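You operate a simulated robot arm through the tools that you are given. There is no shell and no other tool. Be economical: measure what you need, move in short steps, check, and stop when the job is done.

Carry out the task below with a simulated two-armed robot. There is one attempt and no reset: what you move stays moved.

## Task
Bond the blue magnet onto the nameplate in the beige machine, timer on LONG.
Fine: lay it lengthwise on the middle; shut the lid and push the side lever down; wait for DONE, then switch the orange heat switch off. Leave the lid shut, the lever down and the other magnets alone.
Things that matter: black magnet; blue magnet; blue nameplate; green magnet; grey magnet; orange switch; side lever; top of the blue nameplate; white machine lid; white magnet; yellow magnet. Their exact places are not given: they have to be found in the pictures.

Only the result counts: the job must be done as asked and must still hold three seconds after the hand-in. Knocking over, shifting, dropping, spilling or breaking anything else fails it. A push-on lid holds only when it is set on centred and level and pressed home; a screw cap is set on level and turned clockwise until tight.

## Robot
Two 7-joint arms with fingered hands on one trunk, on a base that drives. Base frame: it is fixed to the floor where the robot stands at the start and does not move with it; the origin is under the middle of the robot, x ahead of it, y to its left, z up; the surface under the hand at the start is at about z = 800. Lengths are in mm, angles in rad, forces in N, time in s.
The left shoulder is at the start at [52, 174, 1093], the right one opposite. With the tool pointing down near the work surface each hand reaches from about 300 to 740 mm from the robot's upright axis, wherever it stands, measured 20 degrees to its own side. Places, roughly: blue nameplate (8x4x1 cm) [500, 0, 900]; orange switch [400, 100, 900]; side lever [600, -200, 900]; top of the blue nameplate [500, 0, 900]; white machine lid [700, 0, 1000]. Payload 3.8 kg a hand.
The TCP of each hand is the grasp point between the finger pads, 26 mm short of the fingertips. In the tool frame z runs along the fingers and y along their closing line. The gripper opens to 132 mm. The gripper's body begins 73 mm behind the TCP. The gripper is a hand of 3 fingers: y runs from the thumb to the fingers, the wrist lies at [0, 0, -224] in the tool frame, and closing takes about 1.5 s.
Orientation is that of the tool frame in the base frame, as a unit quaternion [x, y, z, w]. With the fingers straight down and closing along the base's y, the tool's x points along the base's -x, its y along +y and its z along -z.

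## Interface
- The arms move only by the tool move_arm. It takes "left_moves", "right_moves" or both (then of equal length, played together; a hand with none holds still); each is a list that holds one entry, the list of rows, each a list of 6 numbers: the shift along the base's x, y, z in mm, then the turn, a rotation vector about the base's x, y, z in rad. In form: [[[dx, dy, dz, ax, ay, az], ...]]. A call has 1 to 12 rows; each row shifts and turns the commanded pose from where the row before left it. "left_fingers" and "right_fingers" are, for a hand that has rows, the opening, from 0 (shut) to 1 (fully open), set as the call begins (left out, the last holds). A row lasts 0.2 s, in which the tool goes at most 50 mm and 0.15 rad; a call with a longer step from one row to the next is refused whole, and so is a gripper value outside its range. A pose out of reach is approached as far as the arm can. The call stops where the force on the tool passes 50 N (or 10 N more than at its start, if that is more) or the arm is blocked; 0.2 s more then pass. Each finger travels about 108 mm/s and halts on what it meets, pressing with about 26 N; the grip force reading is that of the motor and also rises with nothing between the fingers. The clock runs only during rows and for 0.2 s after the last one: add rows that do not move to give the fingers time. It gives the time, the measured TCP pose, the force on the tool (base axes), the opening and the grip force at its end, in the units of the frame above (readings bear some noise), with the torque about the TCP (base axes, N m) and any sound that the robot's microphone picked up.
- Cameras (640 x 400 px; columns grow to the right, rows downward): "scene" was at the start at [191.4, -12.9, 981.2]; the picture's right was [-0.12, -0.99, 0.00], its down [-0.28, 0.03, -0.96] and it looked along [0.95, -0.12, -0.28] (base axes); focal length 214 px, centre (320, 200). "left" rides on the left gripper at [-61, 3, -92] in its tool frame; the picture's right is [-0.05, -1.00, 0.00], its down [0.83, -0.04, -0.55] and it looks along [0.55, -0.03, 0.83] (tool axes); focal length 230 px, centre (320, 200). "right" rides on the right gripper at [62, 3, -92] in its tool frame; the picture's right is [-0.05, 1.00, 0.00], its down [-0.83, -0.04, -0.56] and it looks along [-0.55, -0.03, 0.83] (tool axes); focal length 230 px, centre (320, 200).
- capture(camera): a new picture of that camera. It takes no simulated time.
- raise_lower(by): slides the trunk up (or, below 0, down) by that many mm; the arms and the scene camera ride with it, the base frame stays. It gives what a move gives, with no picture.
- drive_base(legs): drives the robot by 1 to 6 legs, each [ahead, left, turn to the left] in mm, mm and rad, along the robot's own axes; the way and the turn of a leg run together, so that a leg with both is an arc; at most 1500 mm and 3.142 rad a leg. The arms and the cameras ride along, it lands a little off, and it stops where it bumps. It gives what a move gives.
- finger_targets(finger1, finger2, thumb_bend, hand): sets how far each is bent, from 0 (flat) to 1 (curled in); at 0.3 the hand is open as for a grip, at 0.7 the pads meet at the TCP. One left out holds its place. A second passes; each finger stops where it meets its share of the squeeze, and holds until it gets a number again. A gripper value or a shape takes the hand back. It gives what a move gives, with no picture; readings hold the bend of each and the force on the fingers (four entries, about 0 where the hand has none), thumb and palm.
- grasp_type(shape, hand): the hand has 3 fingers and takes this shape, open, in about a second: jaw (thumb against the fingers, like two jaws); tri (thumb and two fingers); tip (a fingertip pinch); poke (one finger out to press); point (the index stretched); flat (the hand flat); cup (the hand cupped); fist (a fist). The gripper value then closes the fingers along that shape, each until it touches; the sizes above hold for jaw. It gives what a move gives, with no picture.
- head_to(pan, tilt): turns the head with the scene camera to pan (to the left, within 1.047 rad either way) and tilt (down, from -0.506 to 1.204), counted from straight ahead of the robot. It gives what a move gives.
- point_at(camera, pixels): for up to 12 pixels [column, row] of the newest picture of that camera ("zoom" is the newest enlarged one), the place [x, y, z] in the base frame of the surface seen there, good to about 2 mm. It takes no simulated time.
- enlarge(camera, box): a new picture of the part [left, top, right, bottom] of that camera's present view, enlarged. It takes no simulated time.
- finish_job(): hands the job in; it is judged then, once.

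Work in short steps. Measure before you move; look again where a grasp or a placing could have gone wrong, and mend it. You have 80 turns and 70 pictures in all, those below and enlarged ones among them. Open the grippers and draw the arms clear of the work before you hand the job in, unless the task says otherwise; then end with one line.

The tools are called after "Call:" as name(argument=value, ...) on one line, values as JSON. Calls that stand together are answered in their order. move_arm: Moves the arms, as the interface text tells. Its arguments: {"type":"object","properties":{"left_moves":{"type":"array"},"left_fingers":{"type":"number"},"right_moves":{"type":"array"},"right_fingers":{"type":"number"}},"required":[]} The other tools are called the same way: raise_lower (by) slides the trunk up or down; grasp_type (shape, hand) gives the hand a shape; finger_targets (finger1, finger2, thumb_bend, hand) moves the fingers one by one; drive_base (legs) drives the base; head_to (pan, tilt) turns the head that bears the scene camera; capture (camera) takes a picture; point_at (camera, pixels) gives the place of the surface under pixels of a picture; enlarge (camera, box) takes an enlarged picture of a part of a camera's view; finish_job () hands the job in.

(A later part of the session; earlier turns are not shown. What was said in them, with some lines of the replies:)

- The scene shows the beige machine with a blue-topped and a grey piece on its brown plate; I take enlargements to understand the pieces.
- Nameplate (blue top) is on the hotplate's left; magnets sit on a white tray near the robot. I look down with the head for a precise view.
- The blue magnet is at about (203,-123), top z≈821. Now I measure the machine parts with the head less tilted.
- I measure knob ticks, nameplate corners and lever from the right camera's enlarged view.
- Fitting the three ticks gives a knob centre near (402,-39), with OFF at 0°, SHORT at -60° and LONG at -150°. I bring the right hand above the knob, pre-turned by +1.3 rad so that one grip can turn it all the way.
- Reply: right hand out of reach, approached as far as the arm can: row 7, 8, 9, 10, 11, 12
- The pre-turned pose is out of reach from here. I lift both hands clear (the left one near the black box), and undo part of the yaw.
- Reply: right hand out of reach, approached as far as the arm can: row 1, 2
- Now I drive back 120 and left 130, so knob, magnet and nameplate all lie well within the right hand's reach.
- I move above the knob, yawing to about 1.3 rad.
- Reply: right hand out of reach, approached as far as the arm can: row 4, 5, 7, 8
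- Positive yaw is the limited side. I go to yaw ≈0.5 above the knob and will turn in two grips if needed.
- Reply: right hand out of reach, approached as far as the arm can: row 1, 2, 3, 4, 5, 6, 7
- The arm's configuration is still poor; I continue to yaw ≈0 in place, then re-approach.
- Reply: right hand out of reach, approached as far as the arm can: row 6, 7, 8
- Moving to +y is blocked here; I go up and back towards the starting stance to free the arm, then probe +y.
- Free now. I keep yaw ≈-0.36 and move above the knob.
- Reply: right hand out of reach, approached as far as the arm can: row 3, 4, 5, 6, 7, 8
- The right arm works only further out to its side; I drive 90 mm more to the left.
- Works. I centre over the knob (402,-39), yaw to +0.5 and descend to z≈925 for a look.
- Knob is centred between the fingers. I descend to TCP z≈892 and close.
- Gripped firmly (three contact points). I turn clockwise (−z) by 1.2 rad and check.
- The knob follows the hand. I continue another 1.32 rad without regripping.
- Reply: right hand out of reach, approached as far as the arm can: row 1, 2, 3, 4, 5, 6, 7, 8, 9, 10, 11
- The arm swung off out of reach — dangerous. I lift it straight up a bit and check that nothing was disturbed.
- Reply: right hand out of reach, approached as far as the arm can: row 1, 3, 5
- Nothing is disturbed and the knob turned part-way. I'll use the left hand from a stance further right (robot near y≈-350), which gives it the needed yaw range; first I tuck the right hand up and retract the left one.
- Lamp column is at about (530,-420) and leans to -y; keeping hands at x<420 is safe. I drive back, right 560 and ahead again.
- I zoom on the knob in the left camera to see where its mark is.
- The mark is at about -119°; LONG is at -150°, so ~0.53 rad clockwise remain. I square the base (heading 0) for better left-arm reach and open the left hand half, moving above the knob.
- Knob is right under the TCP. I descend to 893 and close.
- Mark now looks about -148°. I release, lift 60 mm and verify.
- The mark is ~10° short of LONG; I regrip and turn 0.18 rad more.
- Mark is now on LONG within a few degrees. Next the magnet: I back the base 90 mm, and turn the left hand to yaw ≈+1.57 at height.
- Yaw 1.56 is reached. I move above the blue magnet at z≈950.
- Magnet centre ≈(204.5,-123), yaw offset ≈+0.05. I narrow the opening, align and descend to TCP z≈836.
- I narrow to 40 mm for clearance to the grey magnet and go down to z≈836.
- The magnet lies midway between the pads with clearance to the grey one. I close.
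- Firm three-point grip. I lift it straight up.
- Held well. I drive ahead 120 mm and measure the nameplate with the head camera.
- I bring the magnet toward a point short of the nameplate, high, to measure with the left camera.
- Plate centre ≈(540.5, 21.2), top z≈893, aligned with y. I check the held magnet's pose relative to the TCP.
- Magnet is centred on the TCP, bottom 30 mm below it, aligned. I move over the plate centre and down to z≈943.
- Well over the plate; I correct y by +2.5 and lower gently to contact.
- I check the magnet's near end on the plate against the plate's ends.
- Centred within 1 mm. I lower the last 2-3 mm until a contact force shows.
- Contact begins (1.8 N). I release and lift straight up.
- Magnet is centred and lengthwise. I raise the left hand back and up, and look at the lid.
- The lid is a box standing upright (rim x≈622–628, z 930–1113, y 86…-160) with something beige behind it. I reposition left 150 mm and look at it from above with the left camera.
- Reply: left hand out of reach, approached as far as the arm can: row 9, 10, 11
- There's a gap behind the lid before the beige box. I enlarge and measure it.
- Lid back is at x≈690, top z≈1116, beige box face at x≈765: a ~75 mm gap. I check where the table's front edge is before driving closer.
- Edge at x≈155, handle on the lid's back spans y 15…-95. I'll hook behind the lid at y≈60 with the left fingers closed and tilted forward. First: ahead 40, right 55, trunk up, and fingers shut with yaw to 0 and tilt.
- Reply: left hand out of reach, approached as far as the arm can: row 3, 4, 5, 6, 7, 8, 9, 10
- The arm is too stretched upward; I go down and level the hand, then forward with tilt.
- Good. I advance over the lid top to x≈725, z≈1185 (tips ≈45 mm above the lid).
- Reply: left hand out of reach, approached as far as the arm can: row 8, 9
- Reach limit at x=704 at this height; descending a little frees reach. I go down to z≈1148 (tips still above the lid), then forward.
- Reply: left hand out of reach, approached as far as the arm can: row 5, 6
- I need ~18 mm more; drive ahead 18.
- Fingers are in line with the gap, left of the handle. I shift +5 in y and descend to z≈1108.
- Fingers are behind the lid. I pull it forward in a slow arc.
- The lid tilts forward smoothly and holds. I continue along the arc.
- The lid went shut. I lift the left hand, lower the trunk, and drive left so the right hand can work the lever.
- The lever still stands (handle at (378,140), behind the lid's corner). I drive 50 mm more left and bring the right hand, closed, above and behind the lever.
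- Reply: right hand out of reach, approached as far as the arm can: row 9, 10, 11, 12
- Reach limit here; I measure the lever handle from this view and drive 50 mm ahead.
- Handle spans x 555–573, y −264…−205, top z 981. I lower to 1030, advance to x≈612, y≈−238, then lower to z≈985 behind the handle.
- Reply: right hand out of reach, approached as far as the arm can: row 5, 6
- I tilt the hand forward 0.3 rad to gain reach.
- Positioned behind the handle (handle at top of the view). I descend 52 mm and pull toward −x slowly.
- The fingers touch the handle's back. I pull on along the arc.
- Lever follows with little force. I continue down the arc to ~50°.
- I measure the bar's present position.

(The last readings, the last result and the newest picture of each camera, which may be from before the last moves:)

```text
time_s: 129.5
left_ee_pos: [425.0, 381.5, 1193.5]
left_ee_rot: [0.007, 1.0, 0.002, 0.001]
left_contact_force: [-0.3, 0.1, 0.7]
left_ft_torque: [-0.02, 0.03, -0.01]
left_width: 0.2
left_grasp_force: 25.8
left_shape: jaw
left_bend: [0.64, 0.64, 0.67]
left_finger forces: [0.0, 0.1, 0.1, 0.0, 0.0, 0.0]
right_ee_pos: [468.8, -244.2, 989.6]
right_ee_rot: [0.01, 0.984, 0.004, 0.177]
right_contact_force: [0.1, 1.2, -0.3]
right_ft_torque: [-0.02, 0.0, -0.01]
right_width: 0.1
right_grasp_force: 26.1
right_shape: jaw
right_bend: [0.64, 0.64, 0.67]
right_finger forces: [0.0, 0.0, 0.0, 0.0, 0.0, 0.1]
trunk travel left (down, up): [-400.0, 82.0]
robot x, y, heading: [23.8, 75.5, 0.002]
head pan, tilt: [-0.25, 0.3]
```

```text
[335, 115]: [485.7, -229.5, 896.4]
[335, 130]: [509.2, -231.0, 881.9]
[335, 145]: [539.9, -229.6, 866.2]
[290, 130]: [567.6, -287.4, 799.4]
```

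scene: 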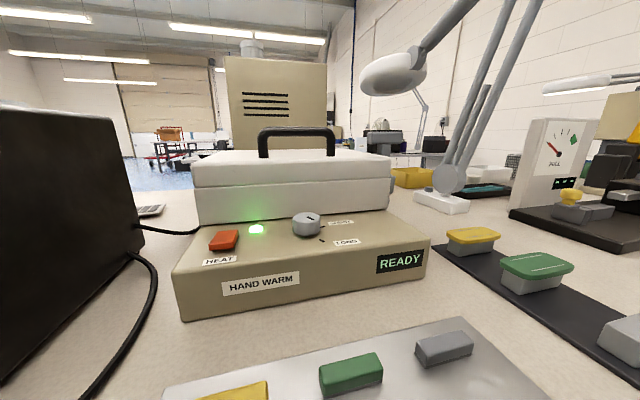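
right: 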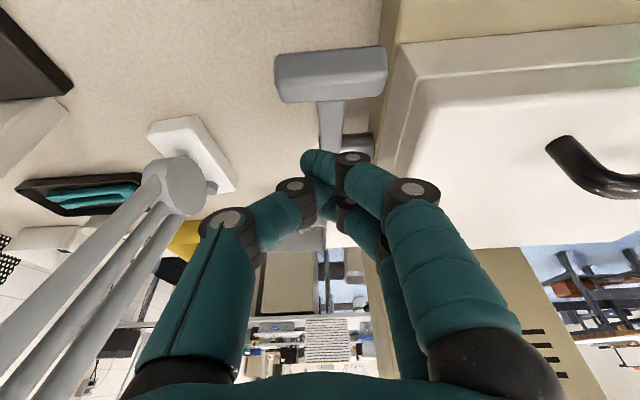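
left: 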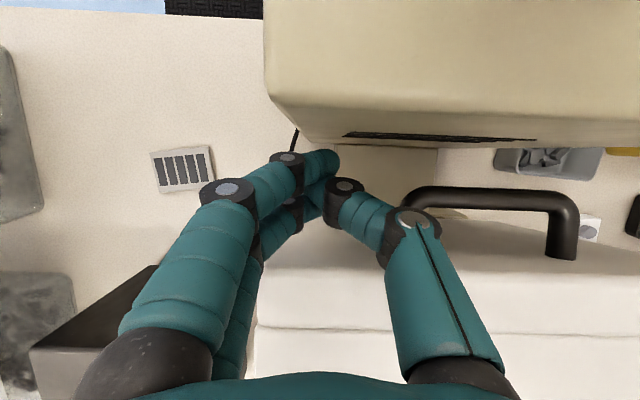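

The lever is ~30° above horizontal with the bar at about (445,-235,905). I go above it and push down.

Call:
move_arm(right_moves=[[[-14, 4, 0, 0, 0, 0], [-14, 4, 0, 0, 0, 0], [0, 0, -14, 0, 0, 0], [0, 0, -14, 0, 0, 0], [0, 0, -14, 0, 0, 0], [-2, 0, -10, 0, 0, 0], [-2, 0, -10, 0, 0, 0], [-2, 0, -10, 0, 0, 0], [-2, 0, -10, 0, 0, 0], [0, 0, -10, 0, 0, 0], [0, 0, -10, 0, 0, 0]]])

Call:
head_to(pan=-0.45, tilt=0.4)

Call:
capture(camera="scene")

```text
time_s: 131.3
left_ee_pos: [421.9, 380.5, 1194.2]
left_ee_rot: [0.007, 1.0, 0.002, 0.003]
left_contact_force: [-0.7, 0.3, 0.0]
left_ft_torque: [0.03, 0.0, 0.02]
left_width: 0.0
left_grasp_force: 25.8
left_shape: jaw
left_bend: [0.64, 0.64, 0.67]
left_finger forces: [0.0, 0.0, 0.1, 0.1, 0.1, 0.1]
right_ee_pos: [435.8, -234.9, 925.8]
right_ee_rot: [0.008, 0.982, 0.0, 0.187]
right_contact_force: [-16.8, -6.1, 34.7]
right_ft_torque: [0.15, -0.1, 0.14]
right_width: 0.1
right_grasp_force: 26.3
right_shape: jaw
right_bend: [0.68, 0.7, 0.77]
right_finger forces: [0.0, 0.0, 0.0, 0.0, 56.3, 0.1]
trunk travel left (down, up): [-400.0, 82.0]
robot x, y, heading: [24.0, 76.6, -0.004]
head pan, tilt: [-0.25, 0.3]
stopped in row 8 (right hand): the force on the tool passed its limit at 62 N (the readings are from after the stop); the commanded pose is now the measured one
```

```text
time_s: 132.0
left_ee_pos: [420.5, 381.7, 1194.7]
left_ee_rot: [0.008, 1.0, 0.002, 0.003]
left_contact_force: [-0.3, -0.7, -0.6]
left_ft_torque: [-0.02, 0.01, -0.01]
left_width: 0.2
left_grasp_force: 25.7
left_shape: jaw
left_bend: [0.64, 0.64, 0.67]
left_finger forces: [0.0, 0.1, 0.1, 0.0, 0.0, 0.1]
right_ee_pos: [435.7, -235.8, 926.0]
right_ee_rot: [0.009, 0.983, 0.001, 0.185]
right_contact_force: [-17.5, -11.0, 47.5]
right_ft_torque: [0.16, -0.25, 0.19]
right_width: 0.0
right_grasp_force: 25.6
right_shape: jaw
right_bend: [0.68, 0.7, 0.77]
right_finger forces: [0.1, 19.4, 0.0, 0.0, 65.7, 0.0]
trunk travel left (down, up): [-400.0, 82.0]
robot x, y, heading: [25.1, 77.5, 0.002]
head pan, tilt: [-0.45, 0.4]
```

```text
9 pictures are left
```

scene: 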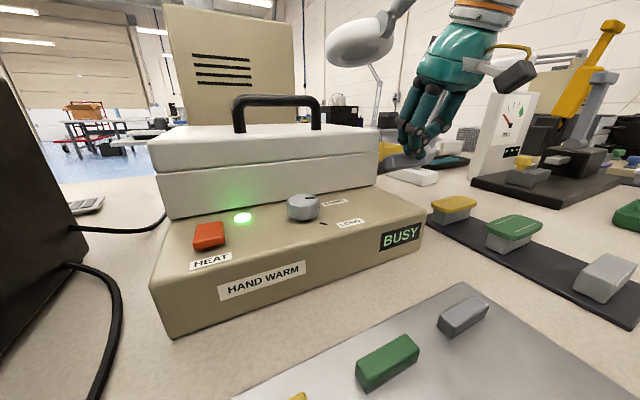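

Display says BUSY: the lever is at its end stop. I relieve the pressure by lifting the right hand off and zoom on knob/display.

Call:
move_arm(right_moves=[[[0, 0, 10, 0, 0, 0], [0, 0, 20, 0, 0, 0], [0, 0, 30, 0, 0, 0], [0, 0, 40, 0, 0, 0], [0, 0, 40, 0, 0, 0], [0, 0, 40, 0, 0, 0], [0, 0, 30, 0, 0, 0]]])

Call:
enlarge(camera="scene", box=[180, 130, 470, 290])

```text
time_s: 133.6
left_ee_pos: [426.6, 379.9, 1193.0]
left_ee_rot: [0.007, 1.0, 0.002, 0.001]
left_contact_force: [1.2, 0.6, 0.7]
left_ft_torque: [-0.01, 0.02, -0.01]
left_width: 0.1
left_grasp_force: 25.6
left_shape: jaw
left_bend: [0.64, 0.64, 0.67]
left_finger forces: [0.1, 0.0, 0.0, 0.2, 0.0, 0.0]
right_ee_pos: [439.0, -238.5, 1133.4]
right_ee_rot: [0.008, 0.983, 0.002, 0.183]
right_contact_force: [-0.6, 0.2, -0.8]
right_ft_torque: [-0.01, 0.03, 0.0]
right_width: 0.0
right_grasp_force: 25.7
right_shape: jaw
right_bend: [0.68, 0.68, 0.74]
right_finger forces: [0.0, 0.0, 0.0, 0.0, 0.1, 0.1]
trunk travel left (down, up): [-400.0, 82.0]
robot x, y, heading: [22.8, 74.6, -0.004]
head pan, tilt: [-0.45, 0.4]
```

```text
2.21 times, centred on (325, 210) of scene
```

zoom: 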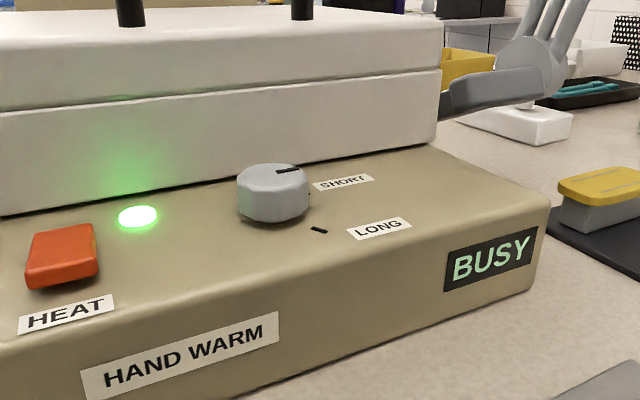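

The knob mark looks off from LONG here; I measure it.

Call:
point_at(camera="zoom", pixels=[[278, 171], [299, 169], [318, 230], [312, 193], [240, 172], [306, 175], [272, 164], [270, 185]])

Call:
enlarge(camera="scene", box=[270, 180, 350, 230])

```text
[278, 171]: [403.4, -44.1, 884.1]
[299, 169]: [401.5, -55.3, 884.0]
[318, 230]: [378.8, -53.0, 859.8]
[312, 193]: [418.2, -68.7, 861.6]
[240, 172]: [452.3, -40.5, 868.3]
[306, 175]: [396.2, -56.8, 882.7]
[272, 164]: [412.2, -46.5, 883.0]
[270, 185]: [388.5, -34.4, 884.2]
```

```text
8.00 times, centred on (310, 205) of scene
```

zoom: 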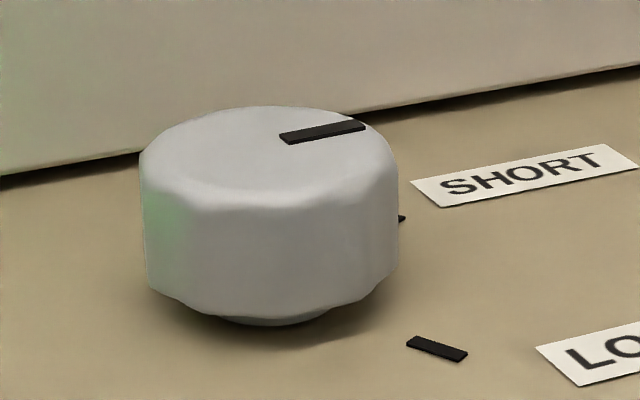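

The mark is at about −93°, it was at −155° — perhaps the timer unwinds while BUSY. I clear the right hand a bit (2 s) and look again.

Call:
move_arm(right_moves=[[[-10, 0, 10, 0, 0.06, 0], [-10, 0, 10, 0, 0.06, 0], [-10, 0, 10, 0, 0.06, 0], [-10, 0, 10, 0, 0.06, 0], [-10, 0, 10, 0, 0.06, 0], [-10, 0, 10, 0, 0.06, 0], [0, 0, 0, 0, 0, 0], [0, 0, 0, 0, 0, 0]]])

Call:
enlarge(camera="scene", box=[190, 150, 430, 270])

```text
time_s: 135.4
left_ee_pos: [426.6, 381.3, 1192.0]
left_ee_rot: [0.008, 1.0, 0.002, 0.002]
left_contact_force: [0.1, 0.6, 0.0]
left_ft_torque: [0.0, 0.02, 0.01]
left_width: 0.0
left_grasp_force: 25.9
left_shape: jaw
left_bend: [0.64, 0.64, 0.67]
left_finger forces: [0.1, 0.1, 0.0, 0.0, 0.0, 0.1]
right_ee_pos: [378.0, -236.8, 1193.7]
right_ee_rot: [0.01, 1.0, 0.0, 0.003]
right_contact_force: [-1.0, 0.3, -0.1]
right_ft_torque: [0.01, 0.0, 0.0]
right_width: 0.1
right_grasp_force: 25.7
right_shape: jaw
right_bend: [0.68, 0.68, 0.74]
right_finger forces: [0.1, 0.1, 0.0, 0.1, 0.0, 0.1]
trunk travel left (down, up): [-400.0, 82.0]
robot x, y, heading: [26.8, 76.0, -0.001]
head pan, tilt: [-0.45, 0.4]
```

```text
2.67 times, centred on (310, 210) of scene
```

zoom: 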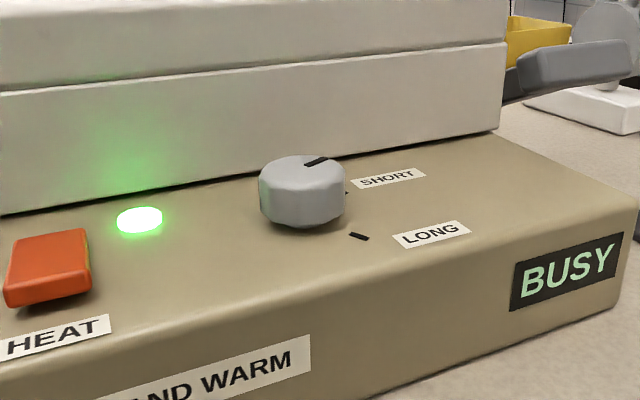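

The mark is unwinding: it's a running timer, so all is well. I drive to the stance (-30,-336) for the left hand at the heat switch meanwhile.

Call:
drive_base(legs=[[-57, 0, 0], [0, -412, 0]])

Call:
move_arm(left_moves=[[[0, 0, 0, 0, 0, 0.14], [0, 0, 0, 0, 0, 0.14], [0, 5, -10, 0, 0, 0.14], [0, 5, -10, 0, 0, 0.14], [0, 5, -10, 0, 0, 0.14], [0, 5, -10, 0, 0, 0.14], [0, 5, -10, 0, 0, 0.14], [0, 5, -10, 0, 0, 0.14], [0, 5, -10, 0, 0, 0.14], [0, 5, -10, 0, 0, 0.14], [0, 5, -10, 0, 0, 0.14], [0, 0, -10, 0, 0, 0.02]]])

Call:
capture(camera="left")

```text
time_s: 140.1
left_ee_pos: [368.8, -31.9, 1192.8]
left_ee_rot: [0.007, 1.0, 0.002, 0.002]
left_contact_force: [0.4, -0.3, 0.6]
left_ft_torque: [0.02, -0.02, 0.03]
left_width: 0.0
left_grasp_force: 26.2
left_shape: jaw
left_bend: [0.64, 0.64, 0.67]
left_finger forces: [0.0, 0.1, 0.0, 0.0, 0.1, 0.0]
right_ee_pos: [321.4, -649.5, 1193.4]
right_ee_rot: [0.01, 1.0, 0.0, 0.004]
right_contact_force: [0.6, 0.4, 0.1]
right_ft_torque: [-0.03, -0.01, -0.02]
right_width: 0.0
right_grasp_force: 26.6
right_shape: jaw
right_bend: [0.68, 0.68, 0.74]
right_finger forces: [0.1, 0.0, 0.0, 0.1, 0.0, 0.1]
trunk travel left (down, up): [-400.0, 82.0]
robot x, y, heading: [-29.3, -337.1, 0.001]
head pan, tilt: [-0.45, 0.4]
```

```text
time_s: 142.7
left_ee_pos: [369.0, 14.1, 1091.3]
left_ee_rot: [-0.698, 0.716, 0.002, 0.0]
left_contact_force: [0.6, -1.0, 0.3]
left_ft_torque: [-0.03, 0.02, 0.01]
left_width: 0.0
left_grasp_force: 26.0
left_shape: jaw
left_bend: [0.64, 0.64, 0.67]
left_finger forces: [0.0, 0.0, 0.1, 0.0, 0.0, 0.1]
right_ee_pos: [321.2, -649.0, 1193.2]
right_ee_rot: [0.011, 1.0, 0.0, 0.003]
right_contact_force: [-0.4, 0.0, 0.9]
right_ft_torque: [0.01, 0.01, 0.0]
right_width: 0.0
right_grasp_force: 25.9
right_shape: jaw
right_bend: [0.68, 0.68, 0.74]
right_finger forces: [0.0, 0.0, 0.0, 0.1, 0.1, 0.0]
trunk travel left (down, up): [-400.0, 82.0]
robot x, y, heading: [-36.8, -335.3, -0.003]
head pan, tilt: [-0.45, 0.4]
```

```text
5 pictures are left
```

left: 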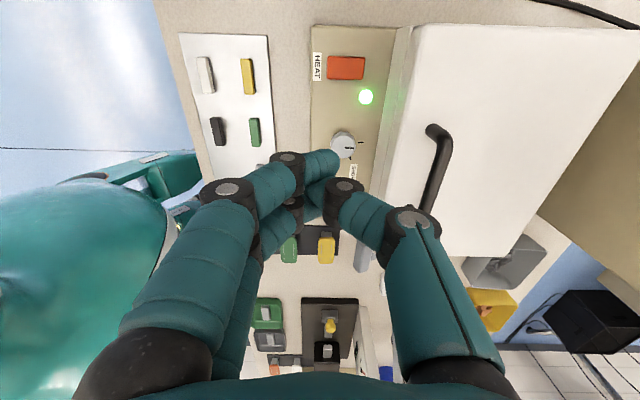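

I turn the head to the display and capture it, and measure the switch in the current left picture.

Call:
point_at(camera="left", pixels=[[332, 68], [345, 62], [345, 75], [358, 68], [345, 68], [330, 60], [362, 78], [345, 56]])

Call:
head_to(pan=0.8, tilt=0.4)

Call:
enlarge(camera="scene", box=[210, 130, 430, 280])

```text
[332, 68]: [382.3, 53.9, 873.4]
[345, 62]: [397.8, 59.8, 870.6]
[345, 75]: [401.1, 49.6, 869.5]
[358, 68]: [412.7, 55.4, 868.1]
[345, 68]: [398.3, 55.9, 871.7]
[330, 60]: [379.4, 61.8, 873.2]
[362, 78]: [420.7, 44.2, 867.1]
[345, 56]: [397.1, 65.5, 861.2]
```

```text
time_s: 144.1
left_ee_pos: [370.3, 13.0, 1091.9]
left_ee_rot: [-0.698, 0.716, 0.003, 0.0]
left_contact_force: [-0.3, 0.1, 0.7]
left_ft_torque: [0.03, 0.05, -0.02]
left_width: 0.1
left_grasp_force: 25.6
left_shape: jaw
left_bend: [0.64, 0.64, 0.67]
left_finger forces: [0.0, 0.1, 0.0, 0.0, 0.1, 0.0]
right_ee_pos: [322.2, -649.3, 1193.1]
right_ee_rot: [0.011, 1.0, 0.001, 0.003]
right_contact_force: [-1.6, -0.8, 0.5]
right_ft_torque: [-0.03, 0.06, 0.02]
right_width: 0.0
right_grasp_force: 26.2
right_shape: jaw
right_bend: [0.68, 0.68, 0.74]
right_finger forces: [0.0, 0.1, 0.0, 0.0, 0.1, 0.0]
trunk travel left (down, up): [-400.0, 82.0]
robot x, y, heading: [-32.4, -337.7, -0.0]
head pan, tilt: [0.799, 0.4]
```

```text
2.67 times, centred on (320, 205) of scene
5 turns are left
```

zoom: 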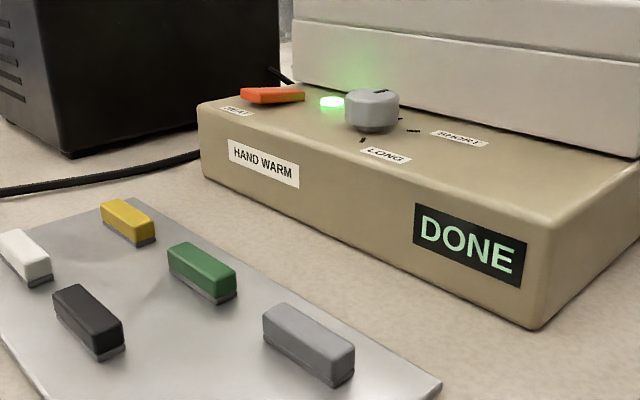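

DONE is displayed. The switch's near end (x≈380, z≈873) is the raised side; I move over it and press it down.

Call:
move_arm(left_moves=[[[3.5, 20, 0, 0, 0, 0], [3.5, 20, 0, 0, 0, 0], [0, 0, -30, 0, 0, 0], [0, 0, -30, 0, 0, 0], [0, 0, -30, 0, 0, 0], [0, 0, -30, 0, 0, 0], [0, 0, -30, 0, 0, 0], [0, 0, -28, 0, 0, 0], [0, 0, -6, 0, 0, 0], [0, 0, -6, 0, 0, 0], [0, 0, -6, 0, 0, 0], [0, 0, -4, 0, 0, 0]]])

Call:
enlarge(camera="scene", box=[250, 120, 390, 220])

```text
time_s: 146.7
left_ee_pos: [377.2, 52.6, 892.8]
left_ee_rot: [-0.698, 0.716, 0.003, 0.001]
left_contact_force: [-0.9, 0.2, 2.2]
left_ft_torque: [-0.01, 0.05, 0.01]
left_width: 0.0
left_grasp_force: 26.1
left_shape: jaw
left_bend: [0.64, 0.64, 0.67]
left_finger forces: [0.0, 0.0, 0.1, 0.0, 0.0, 0.0]
right_ee_pos: [320.7, -650.2, 1192.6]
right_ee_rot: [0.011, 1.0, 0.0, 0.003]
right_contact_force: [0.9, 0.2, -0.7]
right_ft_torque: [0.0, 0.0, 0.0]
right_width: 0.0
right_grasp_force: 26.2
right_shape: jaw
right_bend: [0.68, 0.68, 0.74]
right_finger forces: [0.0, 0.0, 0.0, 0.0, 0.0, 0.1]
trunk travel left (down, up): [-400.0, 82.0]
robot x, y, heading: [-34.8, -336.2, 0.0]
head pan, tilt: [0.799, 0.4]
```

```text
4.00 times, centred on (320, 170) of scene
4 turns are left
```

zoom: 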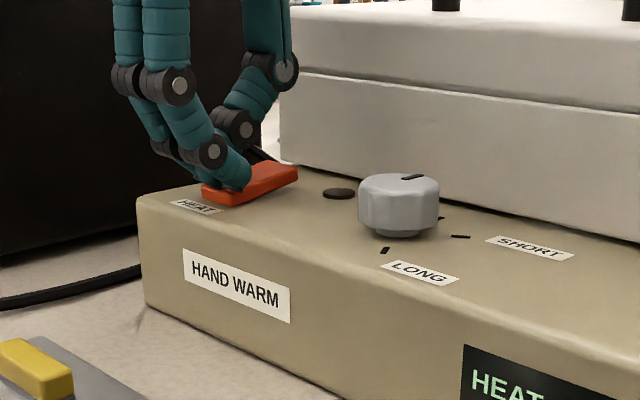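

The green light is off and the display changed to "HEAT…" (off). I lift the left hand clear and open both grippers, then verify.

Call:
move_arm(left_moves=[[[0, 0, 25, 0, 0, 0], [0, 0, 30, 0, 0, 0], [0, 0, 30, 0, 0, 0], [0, 0, 30, 0, 0, 0], [0, 0, 30, 0, 0, 0], [0, 0, 30, 0, 0, 0], [0, -10, 30, 0, 0, 0], [0, -10, 30, 0, 0, 0], [0, 0, 0, 0, 0, 0]]])

Call:
move_arm(left_moves=[[[-5, 0, 0, 0, 0, 0], [-5, 0, 0, 0, 0, 0], [0, 0, 0, 0, 0, 0], [0, 0, 0, 0, 0, 0], [0, 0, 0, 0, 0, 0], [0, 0, 0, 0, 0, 0]]], right_moves=[[[0, 0, 5, 0, 0, 0], [0, 0, 5, 0, 0, 0], [0, 0, 0, 0, 0, 0], [0, 0, 0, 0, 0, 0], [0, 0, 0, 0, 0, 0], [0, 0, 0, 0, 0, 0]]], left_fingers=0.6, right_fingers=0.6)

Call:
enlarge(camera="scene", box=[210, 80, 490, 280])

```text
time_s: 148.7
left_ee_pos: [377.4, 31.9, 1127.6]
left_ee_rot: [-0.698, 0.716, 0.003, 0.0]
left_contact_force: [-0.2, -0.5, -0.1]
left_ft_torque: [-0.02, 0.03, -0.01]
left_width: 0.3
left_grasp_force: 25.8
left_shape: jaw
left_bend: [0.64, 0.64, 0.67]
left_finger forces: [0.0, 0.1, 0.1, 0.0, 0.0, 0.1]
right_ee_pos: [321.1, -650.5, 1192.5]
right_ee_rot: [0.01, 1.0, 0.0, 0.003]
right_contact_force: [0.2, 0.2, -0.4]
right_ft_torque: [-0.02, 0.03, 0.03]
right_width: 0.3
right_grasp_force: 25.9
right_shape: jaw
right_bend: [0.68, 0.68, 0.74]
right_finger forces: [0.0, 0.1, 0.0, 0.0, 0.0, 0.0]
trunk travel left (down, up): [-400.0, 82.0]
robot x, y, heading: [-30.2, -339.9, -0.005]
head pan, tilt: [0.799, 0.4]
```

```text
time_s: 150.1
left_ee_pos: [366.5, 32.3, 1127.9]
left_ee_rot: [-0.698, 0.716, 0.002, 0.0]
left_contact_force: [-0.1, 0.1, -0.2]
left_ft_torque: [-0.01, 0.02, 0.0]
left_width: 78.9
left_grasp_force: 0.1
left_shape: jaw
left_bend: [0.71, 0.71, 0.71]
left_finger forces: [0.0, 0.0, 0.0, 0.1, 0.1, 0.0]
right_ee_pos: [321.8, -649.9, 1202.1]
right_ee_rot: [0.011, 1.0, 0.0, 0.003]
right_contact_force: [0.3, -0.6, 0.4]
right_ft_torque: [0.0, -0.02, 0.0]
right_width: 79.0
right_grasp_force: 0.2
right_shape: jaw
right_bend: [0.71, 0.71, 0.71]
right_finger forces: [0.0, 0.1, 0.1, 0.0, 0.0, 0.0]
trunk travel left (down, up): [-400.0, 82.0]
robot x, y, heading: [-30.8, -336.9, -0.003]
head pan, tilt: [0.799, 0.4]
```

```text
2.00 times, centred on (350, 180) of scene
3 turns are left
```

zoom: 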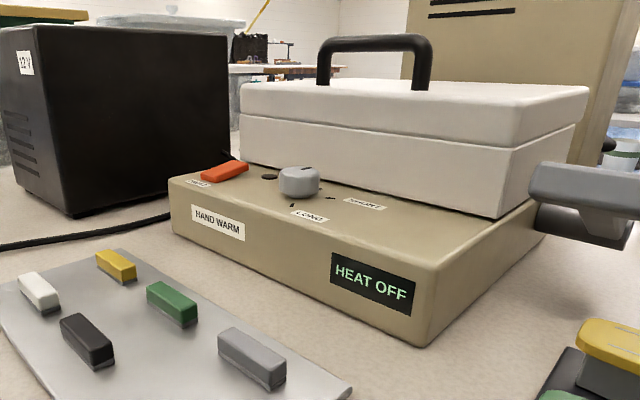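

The display reads HEAT OFF, the lid is shut, the lever is down and the other magnets are in place. Both hands are open and clear, so I hand the job in.

Call:
finish_job()

```text
The job is handed in.
```

The blue magnet is bonded lengthwise on the middle of the nameplate, on the LONG timer: the machine showed DONE, and I then switched the heat off (the display reads HEAT OFF). The lid is shut, the lever is down, the other magnets are still in place, and the job is handed in.
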